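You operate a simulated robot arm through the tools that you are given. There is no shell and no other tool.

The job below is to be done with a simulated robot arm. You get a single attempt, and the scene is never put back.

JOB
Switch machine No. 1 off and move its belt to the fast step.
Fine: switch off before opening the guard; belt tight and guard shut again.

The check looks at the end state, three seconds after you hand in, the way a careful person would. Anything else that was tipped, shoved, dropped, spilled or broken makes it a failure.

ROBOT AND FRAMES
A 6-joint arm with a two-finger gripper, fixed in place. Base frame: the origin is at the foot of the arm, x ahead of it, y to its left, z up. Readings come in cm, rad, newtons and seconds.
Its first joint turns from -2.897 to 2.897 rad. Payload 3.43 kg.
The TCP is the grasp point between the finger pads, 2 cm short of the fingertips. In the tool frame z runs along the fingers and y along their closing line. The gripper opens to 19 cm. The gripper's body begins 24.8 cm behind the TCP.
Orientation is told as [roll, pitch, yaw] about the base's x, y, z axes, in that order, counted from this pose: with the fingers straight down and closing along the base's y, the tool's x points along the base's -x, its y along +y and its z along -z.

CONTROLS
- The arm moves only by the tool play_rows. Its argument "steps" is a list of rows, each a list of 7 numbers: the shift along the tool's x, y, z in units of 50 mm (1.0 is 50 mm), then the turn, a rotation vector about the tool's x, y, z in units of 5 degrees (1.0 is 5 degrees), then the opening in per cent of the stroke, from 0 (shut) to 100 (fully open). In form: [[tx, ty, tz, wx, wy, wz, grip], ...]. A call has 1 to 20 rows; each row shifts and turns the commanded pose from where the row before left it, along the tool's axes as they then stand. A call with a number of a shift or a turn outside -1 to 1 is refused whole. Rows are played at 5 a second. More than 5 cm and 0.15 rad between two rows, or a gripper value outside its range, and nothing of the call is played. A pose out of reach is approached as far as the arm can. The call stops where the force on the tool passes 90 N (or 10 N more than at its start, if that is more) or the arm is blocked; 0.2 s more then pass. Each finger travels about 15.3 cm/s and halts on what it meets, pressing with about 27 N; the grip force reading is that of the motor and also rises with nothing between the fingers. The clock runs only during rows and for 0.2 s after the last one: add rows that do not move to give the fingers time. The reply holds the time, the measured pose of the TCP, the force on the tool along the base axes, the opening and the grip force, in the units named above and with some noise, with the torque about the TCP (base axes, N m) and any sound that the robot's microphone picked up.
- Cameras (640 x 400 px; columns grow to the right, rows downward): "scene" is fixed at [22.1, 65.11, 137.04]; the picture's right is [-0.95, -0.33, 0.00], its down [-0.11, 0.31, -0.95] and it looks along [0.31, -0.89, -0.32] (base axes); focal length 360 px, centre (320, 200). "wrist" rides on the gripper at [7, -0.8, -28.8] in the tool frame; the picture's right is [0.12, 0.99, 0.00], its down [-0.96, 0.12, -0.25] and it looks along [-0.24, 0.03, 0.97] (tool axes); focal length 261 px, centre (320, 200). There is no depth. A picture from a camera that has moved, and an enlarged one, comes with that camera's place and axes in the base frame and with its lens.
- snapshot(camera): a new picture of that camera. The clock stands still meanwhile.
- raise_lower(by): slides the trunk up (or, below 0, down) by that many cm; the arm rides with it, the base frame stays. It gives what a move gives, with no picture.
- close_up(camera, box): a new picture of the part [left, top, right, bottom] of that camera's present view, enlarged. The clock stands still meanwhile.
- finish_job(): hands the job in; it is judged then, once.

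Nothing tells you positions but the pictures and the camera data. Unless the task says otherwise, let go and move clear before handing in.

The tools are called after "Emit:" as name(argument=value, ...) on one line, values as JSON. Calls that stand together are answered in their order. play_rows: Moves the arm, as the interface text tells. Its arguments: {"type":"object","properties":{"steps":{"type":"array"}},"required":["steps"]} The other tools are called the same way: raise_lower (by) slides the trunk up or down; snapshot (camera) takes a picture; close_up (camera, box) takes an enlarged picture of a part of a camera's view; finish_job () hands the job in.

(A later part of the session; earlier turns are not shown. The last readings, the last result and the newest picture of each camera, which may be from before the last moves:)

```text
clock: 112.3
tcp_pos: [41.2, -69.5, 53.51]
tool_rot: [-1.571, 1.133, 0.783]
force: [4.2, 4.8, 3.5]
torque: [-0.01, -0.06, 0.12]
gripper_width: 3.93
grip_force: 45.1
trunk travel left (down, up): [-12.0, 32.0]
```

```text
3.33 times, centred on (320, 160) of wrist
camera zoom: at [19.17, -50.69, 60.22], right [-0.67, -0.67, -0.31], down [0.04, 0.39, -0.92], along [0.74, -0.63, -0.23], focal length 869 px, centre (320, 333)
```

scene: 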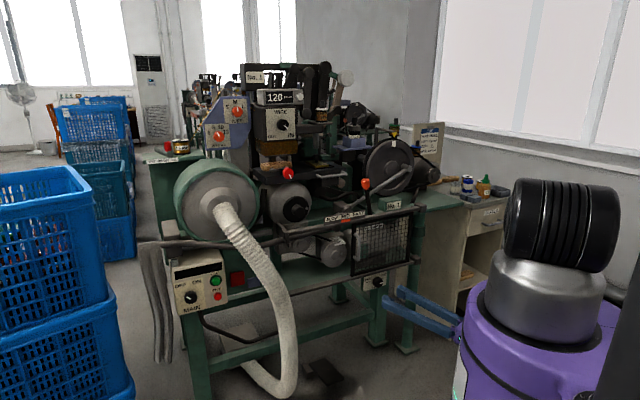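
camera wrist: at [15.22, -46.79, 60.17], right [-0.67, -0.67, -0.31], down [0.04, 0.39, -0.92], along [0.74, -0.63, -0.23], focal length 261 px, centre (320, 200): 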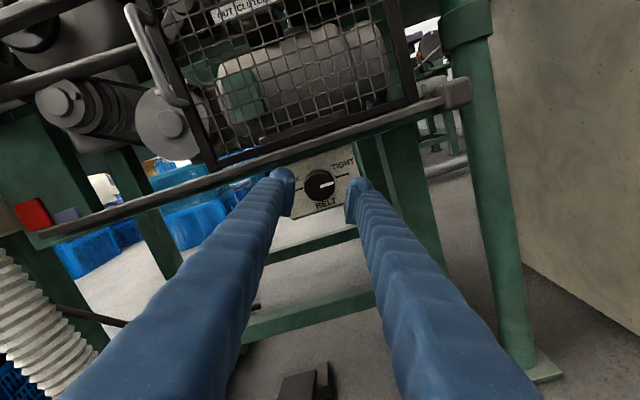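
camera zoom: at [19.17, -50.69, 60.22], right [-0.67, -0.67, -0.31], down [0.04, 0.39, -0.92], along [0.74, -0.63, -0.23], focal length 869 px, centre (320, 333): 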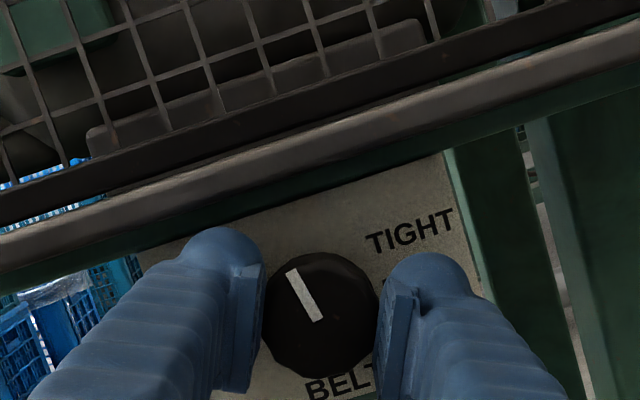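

Past the halfway point. Two more strokes.

Emit:
play_rows(steps=[[0, 0, 0, 0, 0, -1, 0], [0, 0, 0, 0, 0, -1, 0], [0, 0, 0, 0, 0, -1, 0], [0, 0, 0, 0, 0, -1, 0], [0, 0, 0, 0, 0, -1, 0], [0, 0, 0, 0, 0, -1, 0], [0, 0, 0, 0, 0, -1, 0], [0, 0, 0, 0, 0, -1, 0], [0, 0, 0, 0, 0, -1, 0], [0, 0, 0, 0, 0, -1, 0], [0, 0, 0, 0, 0, 0, 31], [0, 0, 0, 0, 0, 0, 31]])

Emit:
play_rows(steps=[[0, 0, 0, 0, 0, 1, 31], [0, 0, 0, 0, 0, 1, 31], [0, 0, 0, 0, 0, 1, 31], [0, 0, 0, 0, 0, 1, 31], [0, 0, 0, 0, 0, 1, 31], [0, 0, 0, 0, 0, 1, 31], [0, 0, 0, 0, 0, 1, 31], [0, 0, 0, 0, 0, 1, 31], [0, 0, 0, 0, 0, 1, 31], [0, 0, 0, 0, 0, 1, 31], [0, 0, 0, 0, 0, 0, 0], [0, 0, 0, 0, 0, 0, 0], [0, 0, 0, 0, 0, 0, 0]])

Emit:
close_up(camera="wrist", box=[240, 100, 400, 220])

```text
clock: 114.9
tcp_pos: [41.07, -69.63, 53.51]
tool_rot: [1.572, 1.136, -2.356]
force: [0.8, 0.2, -0.6]
torque: [0.02, 0.0, -0.03]
gripper_width: 5.9
grip_force: 0.2
trunk travel left (down, up): [-12.0, 32.0]
```

```text
clock: 117.7
tcp_pos: [41.19, -69.53, 53.45]
tool_rot: [-1.572, 1.133, 0.783]
force: [3.5, 2.5, 2.2]
torque: [-0.06, -0.05, 0.03]
gripper_width: 3.97
grip_force: 44.9
trunk travel left (down, up): [-12.0, 32.0]
```

```text
3.33 times, centred on (320, 160) of wrist
camera zoom: at [19.24, -50.74, 60.22], right [-0.67, -0.67, -0.31], down [0.04, 0.39, -0.92], along [0.74, -0.63, -0.23], focal length 869 px, centre (320, 333)
```

zoom: 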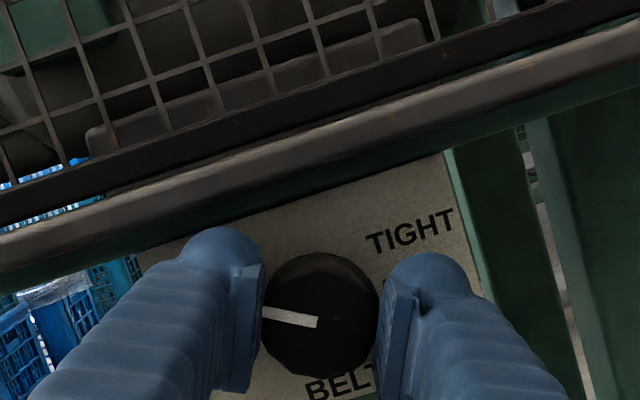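

About 30° left to SLACK.

Emit:
play_rows(steps=[[0, 0, 0, 0, 0, -1, 0], [0, 0, 0, 0, 0, -1, 0], [0, 0, 0, 0, 0, -1, 0], [0, 0, 0, 0, 0, -1, 0], [0, 0, 0, 0, 0, -1, 0], [0, 0, 0, 0, 0, -0.9, 0], [0, 0, 0, 0, 0, 0, 31], [0, 0, 0, 0, 0, 0, 31], [0, 0, -0.5, 0, 0, 0, 31], [0, 0, -0.7, 0, 0, 0, 31]])

Emit:
close_up(camera="wrist", box=[240, 100, 400, 220])

Emit:
close_up(camera="scene", box=[275, 215, 375, 285])

```text
clock: 119.9
tcp_pos: [36.91, -65.15, 53.44]
tool_rot: [1.578, 1.493, -2.348]
force: [-0.6, 0.3, -1.0]
torque: [-0.03, -0.02, -0.03]
gripper_width: 5.89
grip_force: 0.0
trunk travel left (down, up): [-12.0, 32.0]
```

```text
3.33 times, centred on (320, 160) of wrist
camera zoom: at [17.47, -43.84, 60.33], right [-0.69, -0.69, 0.2], down [-0.31, 0.04, -0.95], along [0.65, -0.72, -0.24], focal length 869 px, centre (320, 333)
```

zoom: 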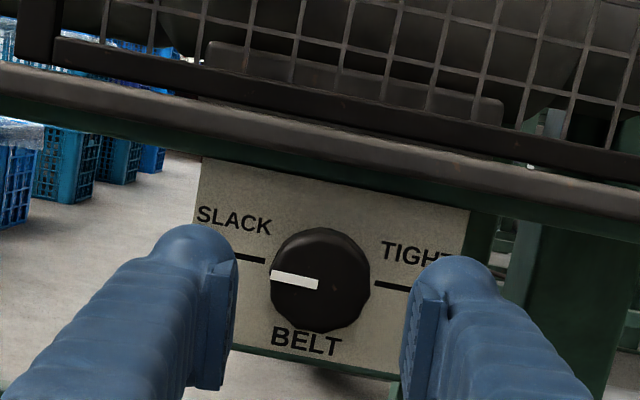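

```text
5.71 times, centred on (325, 250) of scene
camera zoom: at [22.1, 65.11, 137.04], right [-0.95, -0.33, 0.0], down [-0.11, 0.31, -0.95], along [0.31, -0.89, -0.32], focal length 2056 px, centre (291, -86)
```

zoom: 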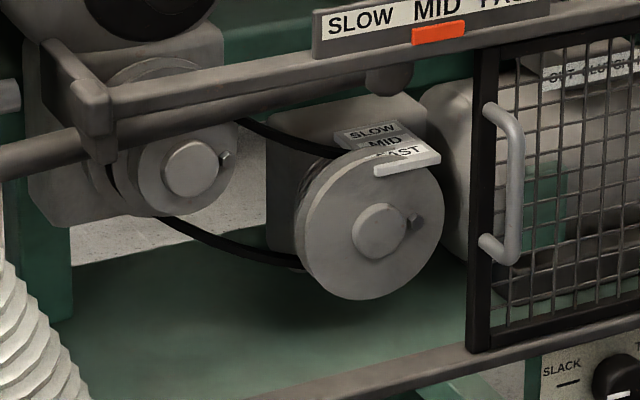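

The belt is slack now (it visibly sags), and the pointer is on SLACK. Next I'll turn the tool a bit to the left-facing heading, back off, rise and move in front of the pulleys for a close look.

Emit:
play_rows(steps=[[0, 0, 0, 0, 0, 0.9, 31], [0, 0, 0, 1, 0, 0, 31], [0, 0, 0, 1, 0, 0, 31], [0, 0, 0, 1, 0, 0, 31], [0, 0, 0, 1, 0, 0, 31], [0, 0, 0, 1, 0, 0, 31], [0, 0, 0, 1, 0, 0, 31], [0, -0.25, -0.43, 0, 0, 0, 31], [0, -0.25, -0.43, 0, 0, 0, 31]])

Emit:
raise_lower(by=18)

Emit:
play_rows(steps=[[0, -0.762, 0.44, 0, 0, 0, 31], [0, -0.762, 0.44, 0, 0, 0, 31], [0, -0.762, 0.44, 0, 0, 0, 31], [0, -0.762, 0.44, 0, 0, 0, 31]])

Emit:
snapshot(camera="wrist")

Emit:
snapshot(camera="scene")

```text
clock: 121.9
tcp_pos: [33.37, -61.95, 53.33]
tool_rot: [-2.539, 1.568, 0.342]
force: [0.0, 0.1, 0.3]
torque: [-0.04, -0.03, 0.01]
gripper_width: 5.85
grip_force: 0.0
trunk travel left (down, up): [-12.0, 32.0]
```

```text
clock: 123.9
tcp_pos: [33.38, -61.94, 71.49]
tool_rot: [-2.611, 1.569, 0.267]
force: [-1.1, 0.5, 0.1]
torque: [0.01, 0.0, 0.01]
gripper_width: 5.91
grip_force: 0.0
trunk travel left (down, up): [-30.0, 14.0]
```

```text
clock: 124.9
tcp_pos: [45.86, -49.45, 71.33]
tool_rot: [-2.458, 1.57, 0.419]
force: [-0.3, 0.1, 0.0]
torque: [0.03, 0.03, 0.0]
gripper_width: 5.86
grip_force: 0.0
trunk travel left (down, up): [-30.0, 14.0]
```

```text
taken
camera wrist: at [18.36, -41.17, 78.31], right [-0.26, -0.96, 0.12], down [-0.27, -0.05, -0.96], along [0.93, -0.28, -0.25], focal length 261 px, centre (320, 200)
```

wrist: 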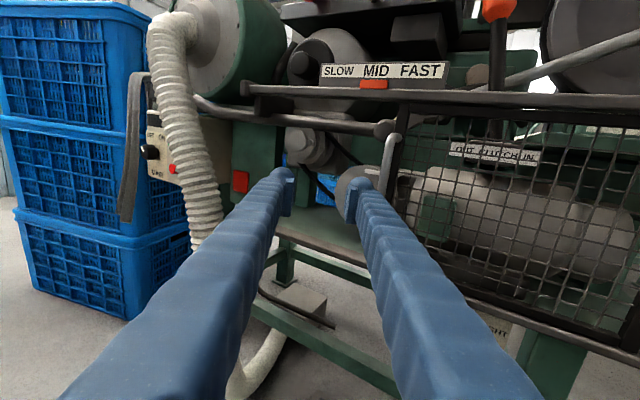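

```text
taken
```

scene: 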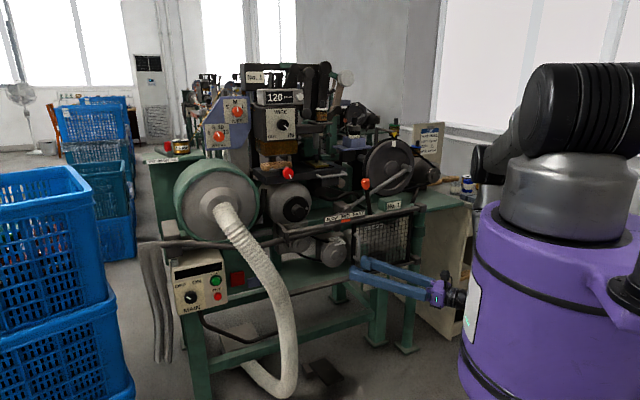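

Emit:
play_rows(steps=[[0, -0.7, 0.4, 0, 0, 0, 31], [0, -0.5, 0.3, 0, 0, 0, 31], [0, 0, 0, 0, 0, 1, 31], [0, 0, 0, 0, 0, 1, 31], [0, 0, 0, 0, 0, 1, 31], [0, 0, 0, 0, 0, 1, 31], [0, 0, 0, 0, 0, 1, 31], [0, 0, 0, 0, 0, 1, 31], [0, 0, 0, 0, 0, 1, 31], [0, 0, 0, 0, 0, 1, 31], [0, 0, 0, 0, 0, 1, 31], [0, 0, 0, 0, 0, 1, 31], [0, 0, 0, 0, 0, 1, 31], [0, 0, 0, 0, 0, 1, 31], [0, 0, 0, 0, 0, 1, 31], [0, 0, 0, 0, 0, 1, 31], [0, 0, 0, 0, 0, 1, 31], [0, 0, 0, 0, 0, 1, 31], [0, 0, 0, 0, 0, 1, 31], [0, 0, 0, 0, 0, 1, 31]])

Emit:
snapshot(camera="wrist")

Emit:
close_up(camera="wrist", box=[230, 60, 430, 200])

```text
clock: 129.1
tcp_pos: [50.83, -44.52, 71.39]
tool_rot: [-1.572, -0.002, 1.31]
force: [0.6, 0.5, -0.4]
torque: [-0.02, -0.01, -0.02]
gripper_width: 5.88
grip_force: 0.1
trunk travel left (down, up): [-30.0, 14.0]
```

```text
taken
camera wrist: at [21.15, -43.94, 72.28], right [-0.03, -0.11, -0.99], down [0.01, 0.99, -0.11], along [1.0, -0.01, -0.03], focal length 261 px, centre (320, 200)
```

wrist: 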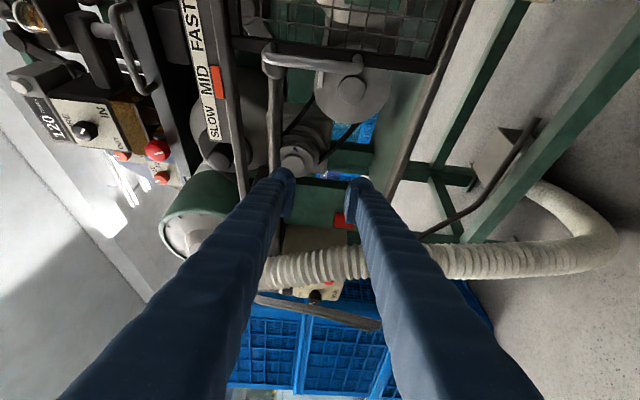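

```text
2.86 times, centred on (330, 130) of wrist
camera zoom: at [21.15, -43.94, 72.28], right [-0.03, -0.11, -0.99], down [0.01, 0.99, -0.11], along [1.0, -0.01, -0.03], focal length 745 px, centre (291, 400)
```

zoom: 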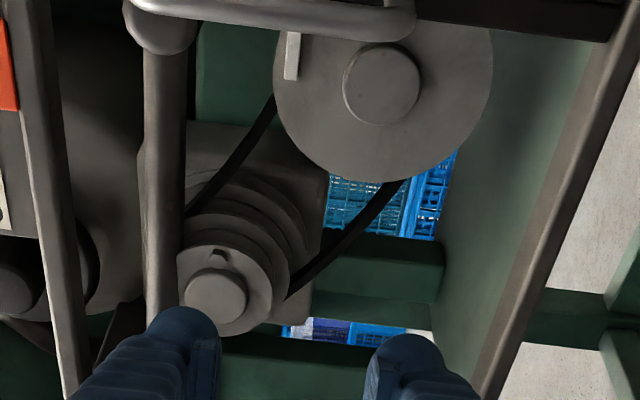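

I can see both strands and the stepped pulleys. The lower strand slopes ~35°, so I'll roll another 45° so the fingers straddle it squarely, and approach to pre-grasp.

Emit:
play_rows(steps=[[0, 0, 0, 0, 0, 1, 25], [0, 0, 0, 0, 0, 1, 25], [0, 0, 0, 0, 0, 1, 25], [0, 0, 0, 0, 0, 1, 25], [0, 0, 0, 0, 0, 1, 25], [0, 0, 0, 0, 0, 1, 25], [0, 0, 0, 0, 0, 1, 25], [0, 0, 0, 0, 0, 1, 25], [0, 0, 0, 0, 0, 1, 25], [0.551, -0.198, 0, 0, 0, 0, 25], [0.551, -0.198, 0, 0, 0, 0, 25], [0, 0, 0.7, 0, 0, 0, 25], [0, 0, 0, 0, 0, 0, 25]])

Emit:
snapshot(camera="wrist")

Emit:
close_up(camera="wrist", box=[240, 90, 400, 210])

Emit:
close_up(camera="scene", box=[275, 215, 375, 285])

```text
clock: 131.9
tcp_pos: [52.94, -50.43, 68.79]
tool_rot: [-1.572, -0.785, 1.309]
force: [0.0, 0.3, 0.1]
torque: [-0.04, -0.02, -0.08]
gripper_width: 4.76
grip_force: 0.0
trunk travel left (down, up): [-30.0, 14.0]
```

```text
taken
camera wrist: at [23.6, -48.46, 64.42], right [0.16, 0.6, -0.79], down [-0.04, 0.8, 0.6], along [0.99, -0.06, 0.15], focal length 261 px, centre (320, 200)
```

wrist: 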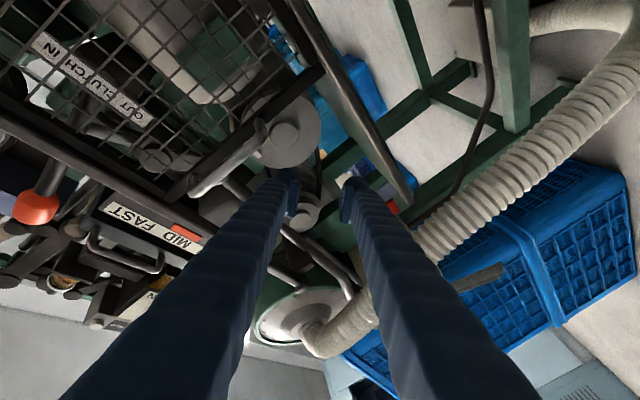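

```text
3.33 times, centred on (320, 150) of wrist
camera zoom: at [23.6, -48.46, 64.42], right [0.16, 0.6, -0.79], down [-0.04, 0.8, 0.6], along [0.99, -0.06, 0.15], focal length 869 px, centre (320, 367)
```

zoom: 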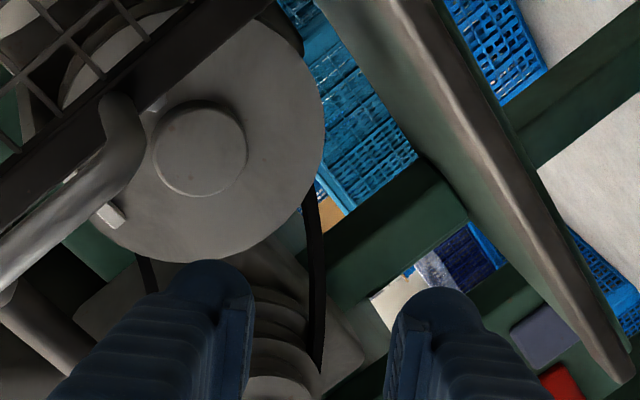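

```text
5.71 times, centred on (325, 250) of scene
camera zoom: at [22.1, 65.11, 137.04], right [-0.95, -0.33, 0.0], down [-0.11, 0.31, -0.95], along [0.31, -0.89, -0.32], focal length 2056 px, centre (291, -86)
```

zoom: 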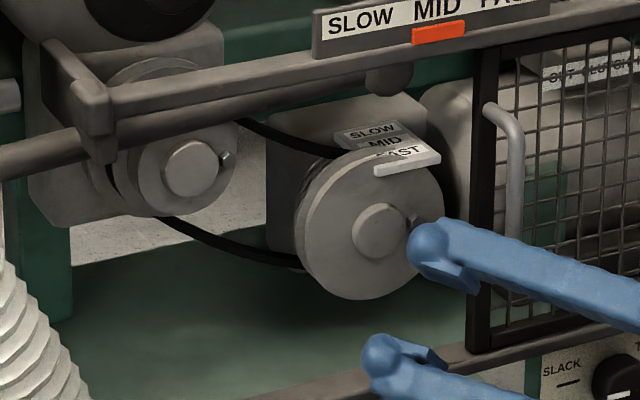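

The strand now appears vertical between the fingers, but the motor pulley's rim is close to my upper finger. I'll turn slightly more square to the machine and shift toward the left pulley, with a smaller opening.

Emit:
play_rows(steps=[[0, 0, 0, 0.566, 0.566, 0, 18], [0, 0, 0, 0.566, 0.566, 0, 18], [-0.616, 0.316, 0, 0, 0, 0, 18], [0, 0, 0.6, 0, 0, 0, 18], [0, 0, 0, 0, 0, 0, 18]])

Emit:
snapshot(camera="wrist")

Emit:
close_up(camera="wrist", box=[240, 90, 400, 210])

Emit:
close_up(camera="scene", box=[275, 215, 375, 285])

```text
clock: 133.1
tcp_pos: [57.1, -48.77, 70.01]
tool_rot: [-1.571, -0.786, 1.168]
force: [0.4, 0.3, 1.0]
torque: [0.0, 0.03, -0.06]
gripper_width: 3.42
grip_force: 0.1
trunk travel left (down, up): [-30.0, 14.0]
```

```text
taken
camera wrist: at [28.21, -42.56, 65.54], right [0.24, 0.57, -0.79], down [0.07, 0.8, 0.6], along [0.97, -0.2, 0.15], focal length 261 px, centre (320, 200)
```

wrist: 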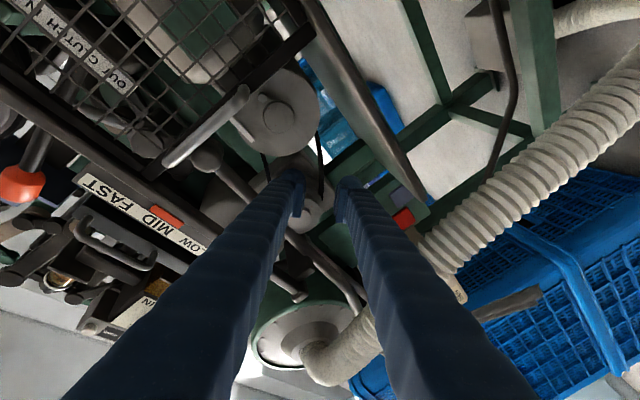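

```text
3.33 times, centred on (320, 150) of wrist
camera zoom: at [28.21, -42.56, 65.54], right [0.24, 0.57, -0.79], down [0.07, 0.8, 0.6], along [0.97, -0.2, 0.15], focal length 869 px, centre (320, 367)
```

zoom: 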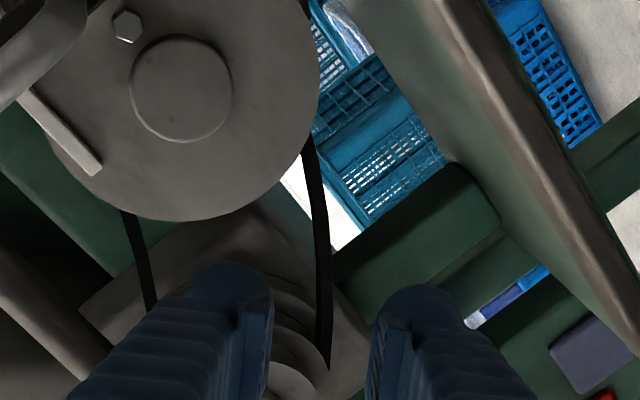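

```text
5.71 times, centred on (325, 250) of scene
camera zoom: at [22.1, 65.11, 137.04], right [-0.95, -0.33, 0.0], down [-0.11, 0.31, -0.95], along [0.31, -0.89, -0.32], focal length 2056 px, centre (291, -86)
```

zoom: 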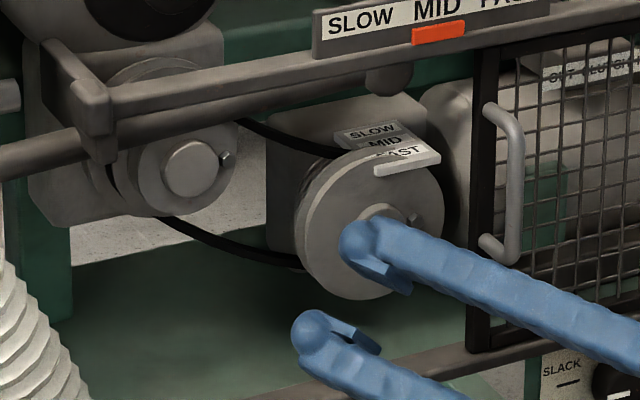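

The strand is centred between the pads. I'll go in 9 cm and check clearances to both pulleys.

Emit:
play_rows(steps=[[0, 0, 0.6, 0, 0, 0, 18], [0, 0, 0.6, 0, 0, 0, 18], [0, 0, 0.6, 0, 0, 0, 18], [0, 0, 0, 0, 0, 0, 18]])

Emit:
close_up(camera="wrist", box=[240, 90, 400, 210])

Emit:
close_up(camera="scene", box=[275, 215, 375, 285])

```text
clock: 134.1
tcp_pos: [65.43, -52.33, 70.24]
tool_rot: [-1.572, -0.785, 1.168]
force: [0.1, 0.1, -0.6]
torque: [-0.02, -0.02, -0.01]
gripper_width: 3.41
grip_force: 0.1
trunk travel left (down, up): [-30.0, 14.0]
```

```text
3.33 times, centred on (320, 150) of wrist
camera zoom: at [36.66, -46.13, 65.76], right [0.24, 0.57, -0.79], down [0.07, 0.8, 0.6], along [0.97, -0.2, 0.15], focal length 869 px, centre (320, 367)
```

zoom: 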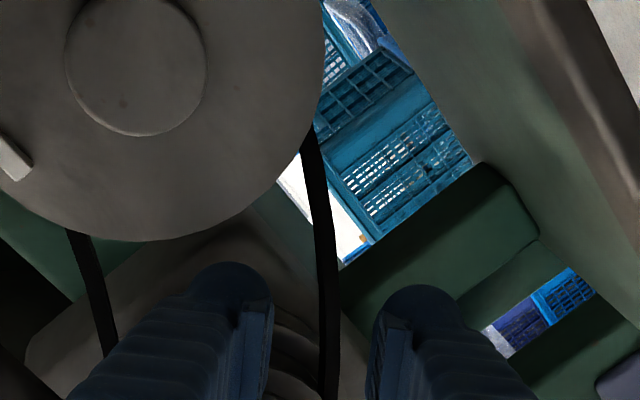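

```text
5.71 times, centred on (325, 250) of scene
camera zoom: at [22.1, 65.11, 137.04], right [-0.95, -0.33, 0.0], down [-0.11, 0.31, -0.95], along [0.31, -0.89, -0.32], focal length 2056 px, centre (291, -86)
```

zoom: 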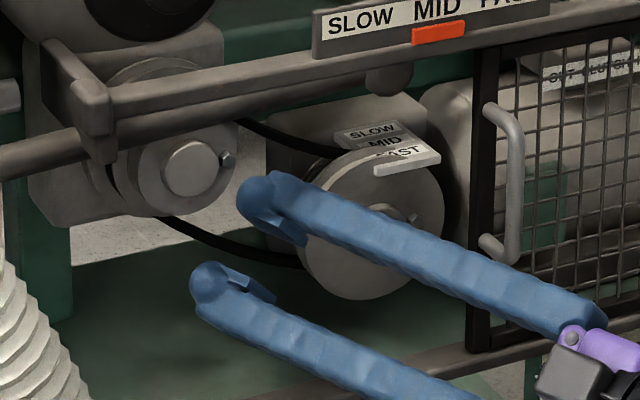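

Emit:
play_rows(steps=[[0, 0, 0.35, 0, 0, 0, 18], [0, 0, 0.35, 0, 0, 0, 18], [0, 0, 0, 0, 0, 0, 18]])

Emit:
close_up(camera="wrist", box=[240, 90, 400, 210])

Emit:
close_up(camera="scene", box=[290, 225, 350, 275])

```text
clock: 134.9
tcp_pos: [68.55, -53.74, 70.2]
tool_rot: [-1.571, -0.785, 1.166]
force: [-4.6, -1.8, -2.6]
torque: [0.04, -0.16, -0.04]
gripper_width: 3.4
grip_force: 0.2
trunk travel left (down, up): [-30.0, 14.0]
```

```text
3.33 times, centred on (320, 150) of wrist
camera zoom: at [39.82, -47.54, 65.74], right [0.24, 0.57, -0.79], down [0.07, 0.8, 0.6], along [0.97, -0.2, 0.15], focal length 869 px, centre (320, 367)
```

zoom: 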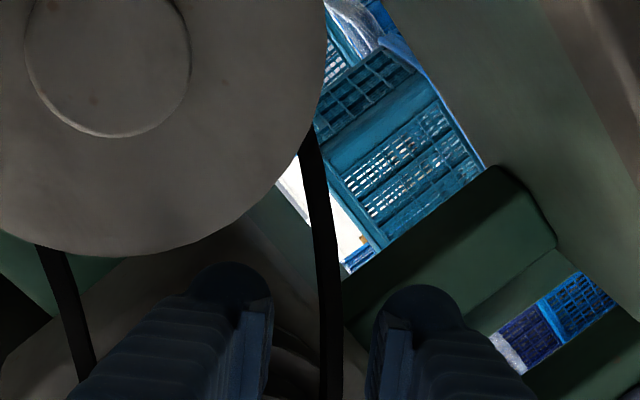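

```text
8.00 times, centred on (320, 250) of scene
camera zoom: at [22.1, 65.11, 137.04], right [-0.95, -0.33, 0.0], down [-0.11, 0.31, -0.95], along [0.31, -0.89, -0.32], focal length 2879 px, centre (320, -200)
```

zoom: 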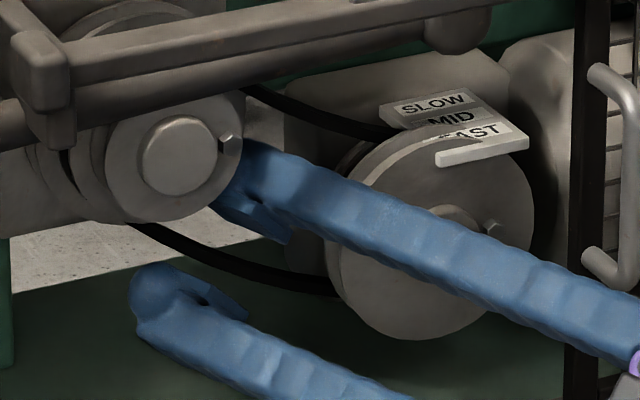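

A light touch: the upper fingertip meets the left pulley's hub. I'll ease back slightly and shift 1 cm along the strand toward the motor pulley.

Emit:
play_rows(steps=[[0, 0, -0.2, 0, 0, 0, 18], [0.22, 0.0, 0, 0, 0, 0, 18], [0, 0, 0.2, 0, 0, 0, 18], [0, 0, 0, 0, 0, 0, 18]])

Emit:
close_up(camera="wrist", box=[240, 90, 400, 210])

Emit:
close_up(camera="scene", box=[290, 225, 350, 275])

```text
clock: 135.9
tcp_pos: [67.98, -54.39, 69.46]
tool_rot: [-1.572, -0.786, 1.17]
force: [0.6, 0.3, 0.2]
torque: [0.04, -0.04, 0.0]
gripper_width: 3.42
grip_force: 0.0
trunk travel left (down, up): [-30.0, 14.0]
```

```text
3.33 times, centred on (320, 150) of wrist
camera zoom: at [39.33, -48.18, 64.97], right [0.24, 0.57, -0.79], down [0.07, 0.8, 0.6], along [0.97, -0.2, 0.15], focal length 869 px, centre (320, 367)
```

zoom: 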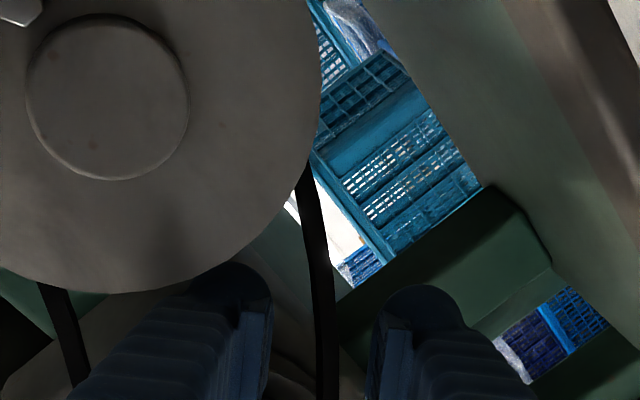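

```text
8.00 times, centred on (320, 250) of scene
camera zoom: at [22.1, 65.11, 137.04], right [-0.95, -0.33, 0.0], down [-0.11, 0.31, -0.95], along [0.31, -0.89, -0.32], focal length 2879 px, centre (320, -200)
```

zoom: 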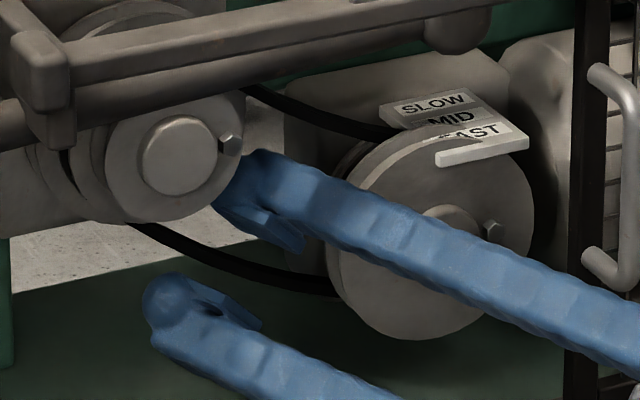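

No contact now. I'll nudge 0.6 cm more along the strand and advance the last 2 cm in small steps.

Emit:
play_rows(steps=[[0.12, 0, 0, 0, 0, 0, 15], [0, 0, 0.14, 0, 0, 0, 15], [0, 0, 0.14, 0, 0, 0, 15], [0, 0, 0, 0, 0, 0, 15]])

Emit:
close_up(camera="wrist", box=[240, 90, 400, 210])

Emit:
close_up(camera="scene", box=[290, 225, 350, 275])

```text
clock: 136.9
tcp_pos: [69.21, -55.25, 68.82]
tool_rot: [-1.571, -0.784, 1.169]
force: [-0.5, -0.1, 0.9]
torque: [0.01, 0.04, -0.02]
gripper_width: 2.87
grip_force: 0.1
trunk travel left (down, up): [-30.0, 14.0]
```

```text
3.33 times, centred on (320, 150) of wrist
camera zoom: at [40.5, -49.15, 64.48], right [0.24, 0.57, -0.79], down [0.07, 0.8, 0.6], along [0.97, -0.2, 0.15], focal length 869 px, centre (320, 367)
```

zoom: 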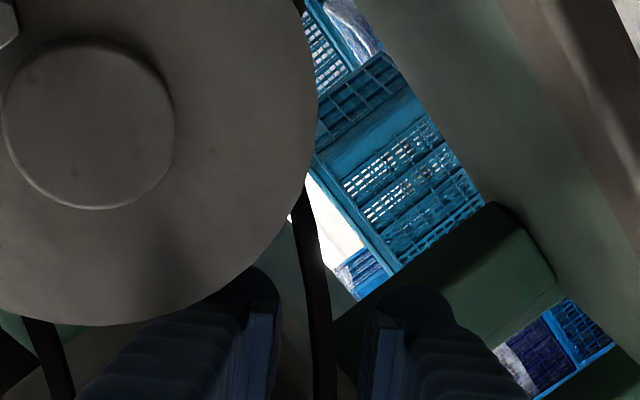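

```text
8.00 times, centred on (320, 250) of scene
camera zoom: at [22.1, 65.11, 137.04], right [-0.95, -0.33, 0.0], down [-0.11, 0.31, -0.95], along [0.31, -0.89, -0.32], focal length 2879 px, centre (320, -200)
```

zoom: 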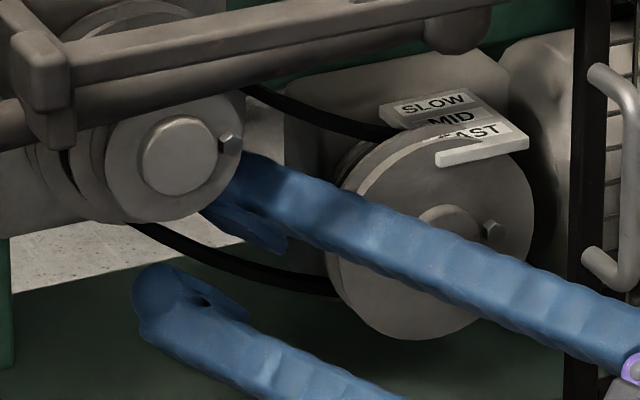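

Now close on the strand.

Emit:
play_rows(steps=[[0, 0, 0, 0, 0, 0, 0], [0, 0, 0, 0, 0, 0, 0], [0, 0, 0, 0, 0, 0, 0]])

Emit:
close_up(camera="wrist", box=[240, 90, 400, 210])

Emit:
close_up(camera="scene", box=[280, 205, 370, 275])

```text
clock: 137.7
tcp_pos: [69.19, -55.2, 68.84]
tool_rot: [-1.573, -0.784, 1.17]
force: [0.0, 0.3, -0.8]
torque: [-0.01, 0.01, -0.01]
gripper_width: 0.0
grip_force: 27.0
trunk travel left (down, up): [-30.0, 14.0]
```

```text
3.33 times, centred on (320, 150) of wrist
camera zoom: at [40.5, -49.14, 64.47], right [0.24, 0.57, -0.79], down [0.07, 0.8, 0.6], along [0.97, -0.2, 0.15], focal length 869 px, centre (320, 367)
```

zoom: 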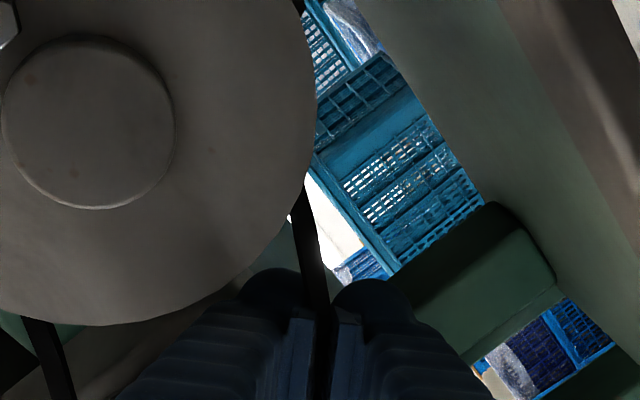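

```text
5.71 times, centred on (325, 240) of scene
camera zoom: at [22.1, 65.11, 137.04], right [-0.95, -0.33, 0.0], down [-0.11, 0.31, -0.95], along [0.31, -0.89, -0.32], focal length 2056 px, centre (291, -29)
```

zoom: 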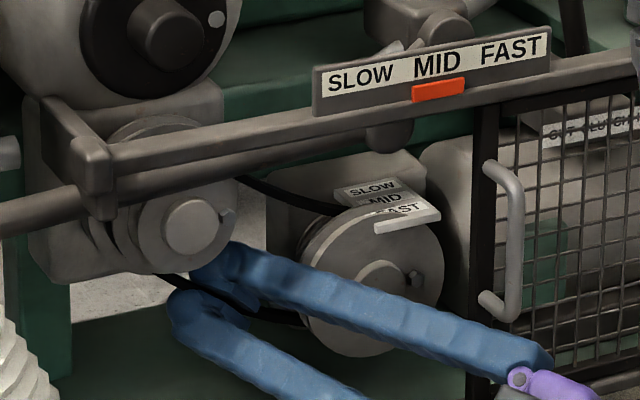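

The fingers shut on nothing; the belt is still just beyond the tips. Open, go 1.5 cm deeper, and retry.

Emit:
play_rows(steps=[[0, 0, 0, 0, 0, 0, 15], [0, 0, 0, 0, 0, 0, 15], [0, 0, 0.15, 0, 0, 0, 15], [0, 0, 0.15, 0, 0, 0, 15], [0, 0, 0, 0, 0, 0, 15]])

Emit:
close_up(camera="wrist", box=[240, 90, 400, 210])

Emit:
close_up(camera="scene", box=[280, 225, 350, 275])

```text
clock: 138.7
tcp_pos: [69.69, -55.14, 68.39]
tool_rot: [-1.559, -0.79, 1.157]
force: [0.0, 0.0, -1.4]
torque: [-0.09, -0.21, 0.0]
gripper_width: 2.91
grip_force: 0.1
trunk travel left (down, up): [-30.0, 14.0]
stopped in row 5: the force on the tool passed its limit at 104 N (the readings are from after the stop); the commanded pose is now the measured one
```

```text
3.33 times, centred on (320, 150) of wrist
camera zoom: at [41.08, -49.06, 64.22], right [0.24, 0.57, -0.78], down [0.08, 0.79, 0.6], along [0.97, -0.2, 0.15], focal length 869 px, centre (320, 367)
```

zoom: 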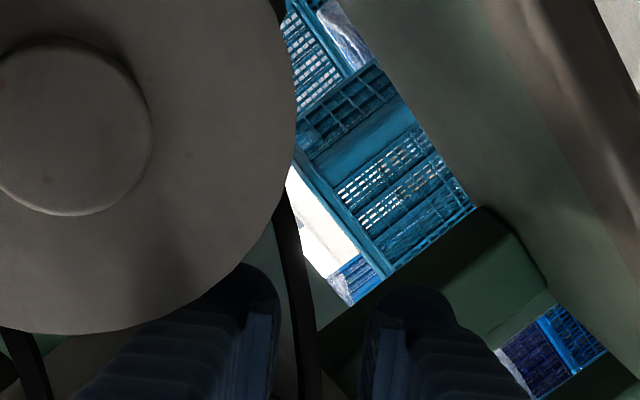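

```text
8.00 times, centred on (315, 250) of scene
camera zoom: at [22.1, 65.11, 137.04], right [-0.95, -0.33, 0.0], down [-0.11, 0.31, -0.95], along [0.31, -0.89, -0.32], focal length 2879 px, centre (360, -200)
```

zoom: 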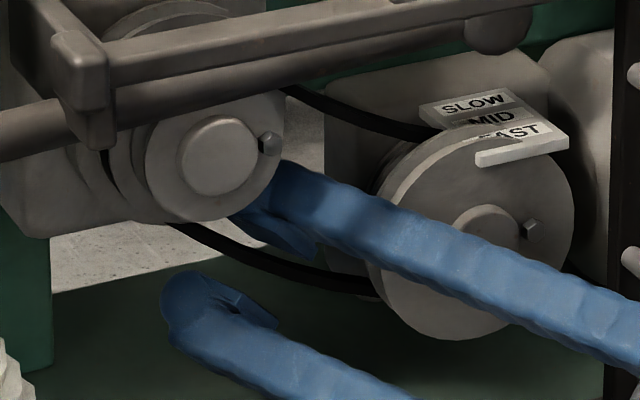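

The inner finger hit the left pulley's hub step. I'll back out and use a nearly vertical closing direction instead, which leaves more room between the two pulleys.

Emit:
play_rows(steps=[[0, 0, -0.6, 0, 0, 0, 15], [0, 0, -0.9, 0, 0, 0, 18], [0, 0, -0.5, 0, 0, 0, 23], [0, 0, 0, 0, 0, -1, 23], [0, 0, 0, 0, 0, -1, 23], [0, 0, 0, 0, 0, -1, 23], [0, 0, 0, 0, 0, -1, 23], [0, 0, 0, 0, 0, -1, 23], [0, 0, 0, 0, 0, -1, 23], [0, 0, 0, 0, 0, -1, 23]])

Emit:
close_up(camera="wrist", box=[240, 90, 400, 210])

Emit:
close_up(camera="scene", box=[280, 205, 370, 275])

```text
clock: 140.9
tcp_pos: [60.82, -51.55, 68.24]
tool_rot: [-1.562, -0.179, 1.165]
force: [-0.3, 0.3, -0.2]
torque: [0.0, -0.07, 0.01]
gripper_width: 4.39
grip_force: 0.1
trunk travel left (down, up): [-30.0, 14.0]
```

```text
3.33 times, centred on (320, 150) of wrist
camera zoom: at [31.49, -46.66, 68.12], right [0.02, 0.06, -1.0], down [0.15, 0.99, 0.06], along [0.99, -0.15, 0.01], focal length 869 px, centre (320, 367)
```

zoom: 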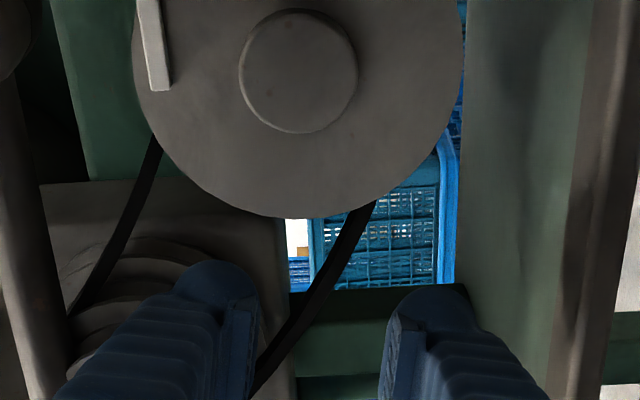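

```text
5.71 times, centred on (325, 240) of scene
camera zoom: at [22.1, 65.11, 137.04], right [-0.95, -0.33, 0.0], down [-0.11, 0.31, -0.95], along [0.31, -0.89, -0.32], focal length 2056 px, centre (291, -29)
```

zoom: 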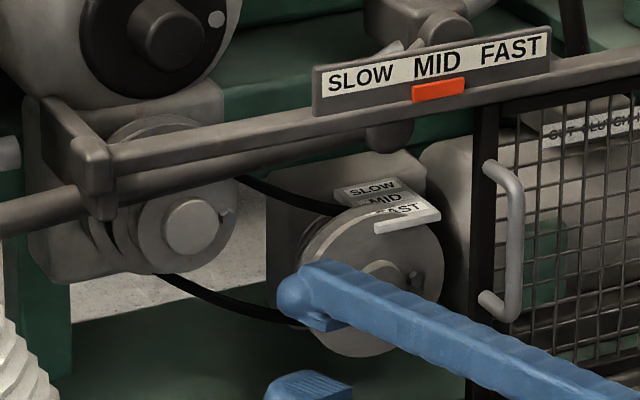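

With this roll, there's more room. Shift 1.2 cm right, then move in 8 cm.

Emit:
play_rows(steps=[[0.25, 0, 0, 0, 0, 0, 23], [0, 0, 0.5, 0, 0, 0, 23], [0, 0, 0.5, 0, 0, 0, 23], [0, 0, 0.5, 0, 0, 0, 23], [0, 0, 0, 0, 0, 0, 23]])

Emit:
close_up(camera="wrist", box=[240, 90, 400, 210])

Emit:
close_up(camera="scene", box=[285, 225, 355, 280])

```text
clock: 142.1
tcp_pos: [66.99, -55.61, 67.99]
tool_rot: [-1.565, -0.182, 1.164]
force: [0.3, -0.1, 0.3]
torque: [0.0, 0.01, -0.03]
gripper_width: 4.33
grip_force: 0.1
trunk travel left (down, up): [-30.0, 14.0]
```

```text
3.33 times, centred on (320, 150) of wrist
camera zoom: at [37.7, -50.8, 67.74], right [0.02, 0.06, -1.0], down [0.15, 0.99, 0.06], along [0.99, -0.16, 0.01], focal length 869 px, centre (320, 367)
```

zoom: 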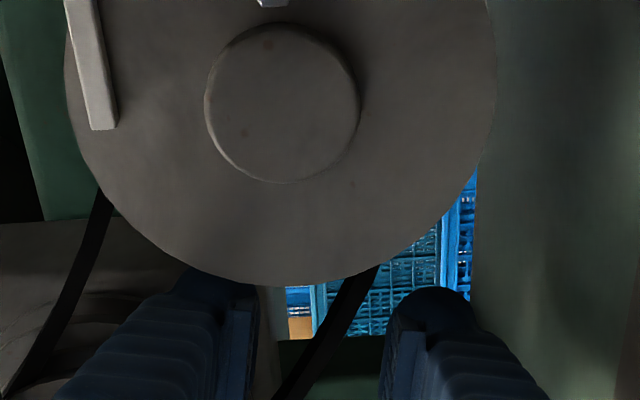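

```text
7.27 times, centred on (320, 252) of scene
camera zoom: at [22.1, 65.11, 137.04], right [-0.95, -0.33, 0.0], down [-0.11, 0.31, -0.95], along [0.31, -0.89, -0.32], focal length 2617 px, centre (320, -182)
```

zoom: 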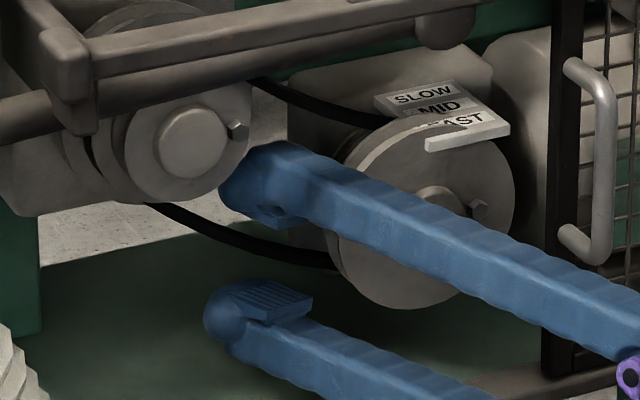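

Emit:
play_rows(steps=[[0, 0, 0.18, 0, 0, 0, 23], [0, 0, 0.18, 0, 0, 0, 23], [0, 0, 0, 0, 0, 0, 23]])

Emit:
close_up(camera="wrist", box=[240, 90, 400, 210])

Emit:
close_up(camera="scene", box=[285, 225, 355, 280])

```text
clock: 142.9
tcp_pos: [68.73, -56.25, 68.12]
tool_rot: [-1.564, -0.179, 1.164]
force: [-0.7, -0.2, -0.3]
torque: [-0.02, 0.03, -0.02]
gripper_width: 4.35
grip_force: 0.1
trunk travel left (down, up): [-30.0, 14.0]
```

```text
3.33 times, centred on (320, 150) of wrist
camera zoom: at [39.43, -51.43, 67.86], right [0.02, 0.06, -1.0], down [0.15, 0.99, 0.06], along [0.99, -0.16, 0.01], focal length 869 px, centre (320, 367)
```

zoom: 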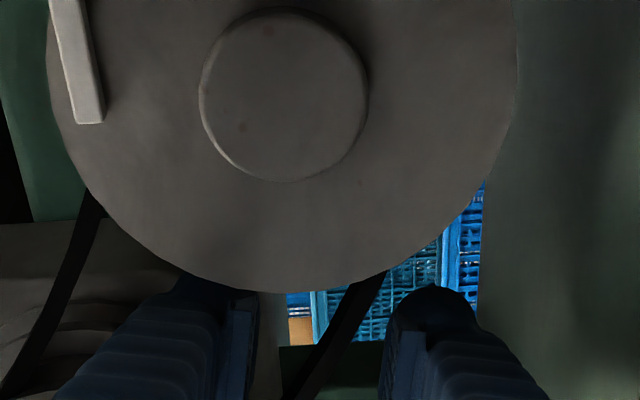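

```text
7.27 times, centred on (320, 252) of scene
camera zoom: at [22.1, 65.11, 137.04], right [-0.95, -0.33, 0.0], down [-0.11, 0.31, -0.95], along [0.31, -0.89, -0.32], focal length 2617 px, centre (320, -182)
```

zoom: 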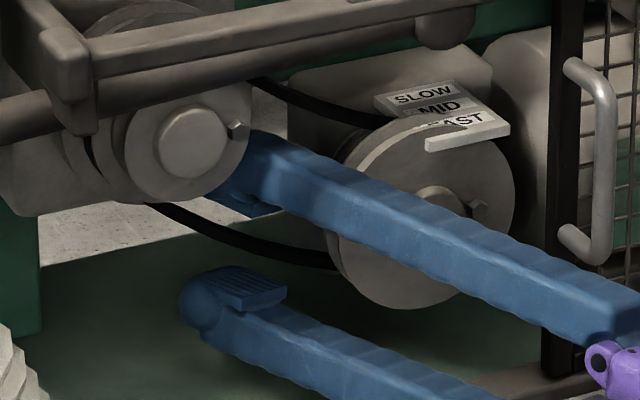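

No contact here. Close and see if the belt is between the pads.

Emit:
play_rows(steps=[[0, 0, 0, 0, 0, 0, 0], [0, 0, 0, 0, 0, 0, 0], [0, 0, 0, 0, 0, 0, 0]])

Emit:
close_up(camera="wrist", box=[240, 90, 400, 210])

Emit:
close_up(camera="scene", box=[285, 225, 355, 280])

```text
clock: 143.7
tcp_pos: [68.69, -56.22, 68.01]
tool_rot: [-1.564, -0.18, 1.165]
force: [0.5, 0.6, 0.2]
torque: [-0.02, 0.02, -0.04]
gripper_width: 0.01
grip_force: 27.1
trunk travel left (down, up): [-30.0, 14.0]
```

```text
3.33 times, centred on (320, 150) of wrist
camera zoom: at [39.41, -51.44, 67.86], right [0.02, 0.06, -1.0], down [0.15, 0.99, 0.06], along [0.99, -0.16, 0.01], focal length 869 px, centre (320, 367)
```

zoom: 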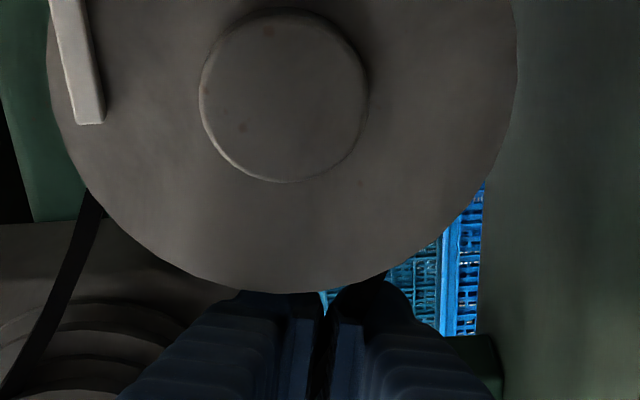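

```text
7.27 times, centred on (320, 252) of scene
camera zoom: at [22.1, 65.11, 137.04], right [-0.95, -0.33, 0.0], down [-0.11, 0.31, -0.95], along [0.31, -0.89, -0.32], focal length 2617 px, centre (320, -182)
```

zoom: 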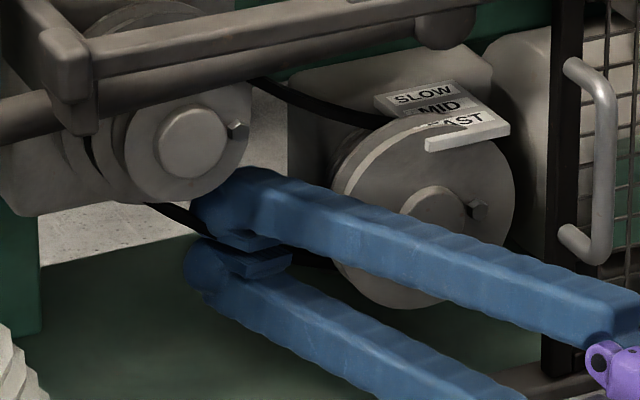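

The belt is still deeper. Open, advance another 1.6 cm, close again.

Emit:
play_rows(steps=[[0, 0, 0, 0, 0, 0, 23], [0, 0, 0, 0, 0, 0, 23], [0, 0, 0.16, 0, 0, 0, 23], [0, 0, 0.16, 0, 0, 0, 23], [0, 0, 0, 0, 0, 0, 23]])

Emit:
close_up(camera="wrist", box=[240, 90, 400, 210])

Emit:
close_up(camera="scene", box=[285, 225, 355, 280])

```text
clock: 144.7
tcp_pos: [69.12, -56.34, 67.74]
tool_rot: [-1.556, -0.186, 1.157]
force: [-34.9, 19.8, 9.8]
torque: [-0.67, -1.62, -0.81]
gripper_width: 5.18
grip_force: 6.6
trunk travel left (down, up): [-30.0, 14.0]
stopped in row 4: the force on the tool passed its limit at 106 N (the readings are from after the stop); the commanded pose is now the measured one
```

```text
3.33 times, centred on (320, 150) of wrist
camera zoom: at [39.85, -51.35, 67.62], right [0.01, 0.07, -1.0], down [0.16, 0.98, 0.07], along [0.99, -0.16, 0.0], focal length 869 px, centre (320, 367)
```

zoom: 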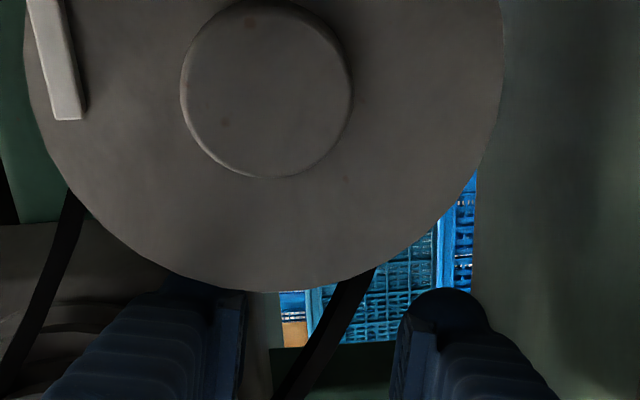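

```text
7.27 times, centred on (320, 252) of scene
camera zoom: at [22.1, 65.11, 137.04], right [-0.95, -0.33, 0.0], down [-0.11, 0.31, -0.95], along [0.31, -0.89, -0.32], focal length 2617 px, centre (320, -182)
```

zoom: 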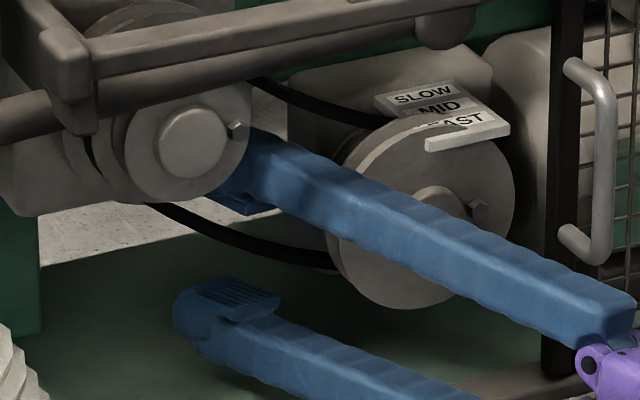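

Blocked by the left pulley's larger step, so I shouldn't go deeper. I'll relieve the contact, close the fingers around the strand here and try a short pull toward me, watching belt and marker.

Emit:
play_rows(steps=[[0, 0, -0.2, 0, 0, 0, 23], [0, 0, 0, 0, 0, 0, 0], [0, 0, 0, 0, 0, 0, 0], [0, 0, 0, 0, 0, 0, 0], [0, 0, -0.15, 0, 0, 0, 0], [0, 0, -0.15, 0, 0, 0, 0], [0, 0, -0.15, 0, 0, 0, 0]])

Emit:
close_up(camera="scene", box=[285, 205, 375, 280])

```text
clock: 146.2
tcp_pos: [66.43, -55.11, 67.53]
tool_rot: [-1.557, -0.184, 1.158]
force: [0.1, 0.1, 0.0]
torque: [-0.01, 0.02, 0.02]
gripper_width: 0.02
grip_force: 26.8
trunk travel left (down, up): [-30.0, 14.0]
```

```text
5.33 times, centred on (330, 242) of scene
camera zoom: at [22.1, 65.11, 137.04], right [-0.95, -0.33, 0.0], down [-0.11, 0.31, -0.95], along [0.31, -0.89, -0.32], focal length 1919 px, centre (267, -27)
```

zoom: 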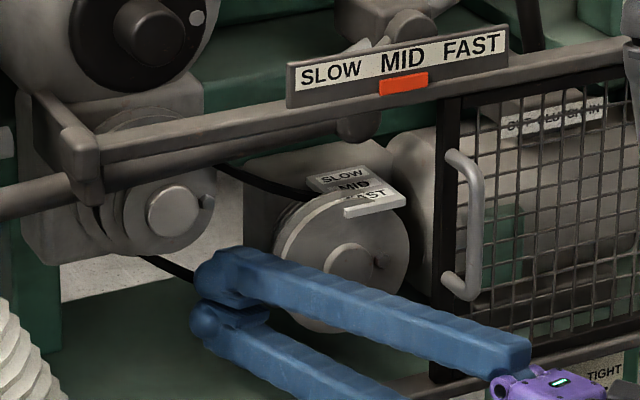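

Nothing moved, so the belt isn't shifted by grabbing the strand here. I'll back out and inspect the label plate and the orange slider more closely.

Emit:
play_rows(steps=[[0, 0, -0.8, 0, 0, 0, 10], [0, 0, -0.8, 0, 0, 0, 10], [0, 0, -0.8, 0, 0, -1, 10], [0, 0, -0.5, 0, 0, -1, 10], [0, 0, 0, 0, 0, -1, 10], [0, 0, 0, 0, 0, -1, 10], [0, 0, 0, 0, 0, -1, 10], [0, 0, 0, 0, 0, -1, 10], [0, 0, 0, 0, 0, -1, 10], [0, 0, 0, 0, 0, -1, 10], [0, 0, 0, 0, 0, -1, 10], [0, 0, 0, 0, 0, -1, 10], [0, 0, 0, 0, 0, -1, 10], [0, 0, 0, 0, 0, -1, 10], [0, 0, 0, 0, 0, -1, 10], [0, 0, 0, 0, 0, -1, 10], [0, 0, 0, 0, 0, -1, 10], [0, 0, 0, 0, 0, -1, 10], [0, 0, 0, 0, 0, -1, 10], [0, 0, 0, 0, 0, -1, 10]])

Emit:
snapshot(camera="wrist")

Emit:
close_up(camera="wrist", box=[300, 40, 460, 200])

Emit:
close_up(camera="scene", box=[310, 205, 370, 260])

Emit:
close_up(camera="scene", box=[275, 215, 335, 270])

```text
clock: 150.4
tcp_pos: [53.08, -49.31, 67.84]
tool_rot: [-1.488, 1.387, 1.244]
force: [-0.7, -1.1, -1.0]
torque: [-0.01, 0.02, 0.02]
gripper_width: 1.91
grip_force: 0.0
trunk travel left (down, up): [-30.0, 14.0]
```

```text
taken
camera wrist: at [26.65, -38.43, 75.39], right [-0.4, -0.92, -0.06], down [-0.22, 0.16, -0.96], along [0.89, -0.37, -0.26], focal length 261 px, centre (320, 200)
```

wrist: 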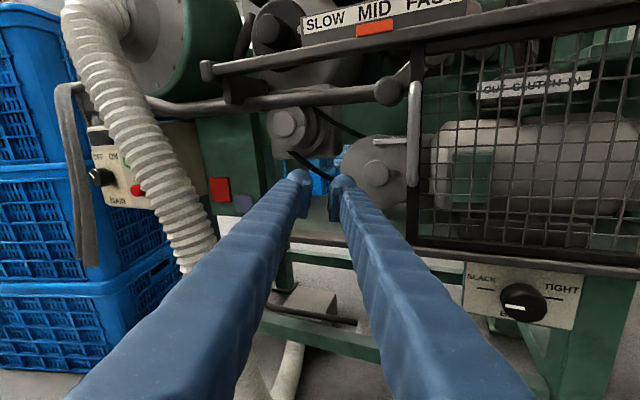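

```text
2.50 times, centred on (380, 120) of wrist
camera zoom: at [26.65, -38.43, 75.39], right [-0.4, -0.92, -0.06], down [-0.22, 0.16, -0.96], along [0.89, -0.37, -0.26], focal length 652 px, centre (170, 400)
```

zoom: 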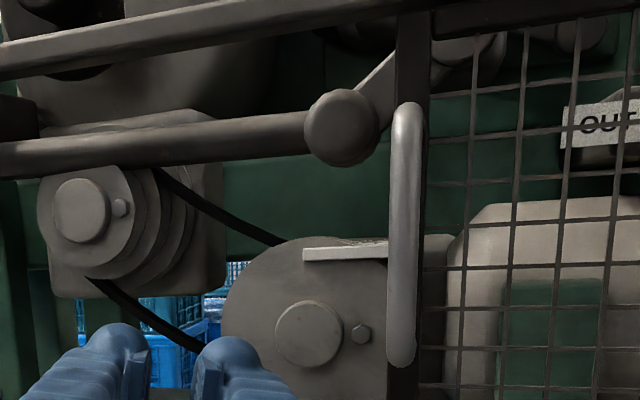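

```text
7.27 times, centred on (340, 232) of scene
camera zoom: at [22.1, 65.11, 137.04], right [-0.95, -0.33, 0.0], down [-0.11, 0.31, -0.95], along [0.31, -0.89, -0.32], focal length 2617 px, centre (174, -36)
```

zoom: 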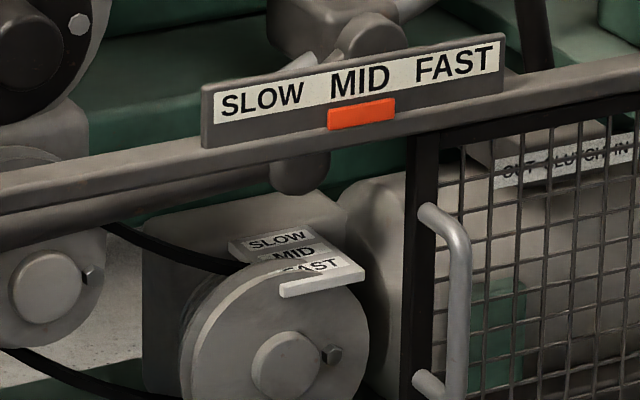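

```text
7.27 times, centred on (305, 242) of scene
camera zoom: at [22.1, 65.11, 137.04], right [-0.95, -0.33, 0.0], down [-0.11, 0.31, -0.95], along [0.31, -0.89, -0.32], focal length 2617 px, centre (429, -109)
```

zoom: 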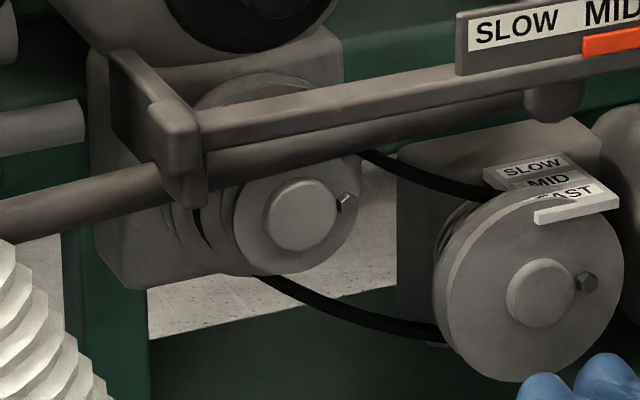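

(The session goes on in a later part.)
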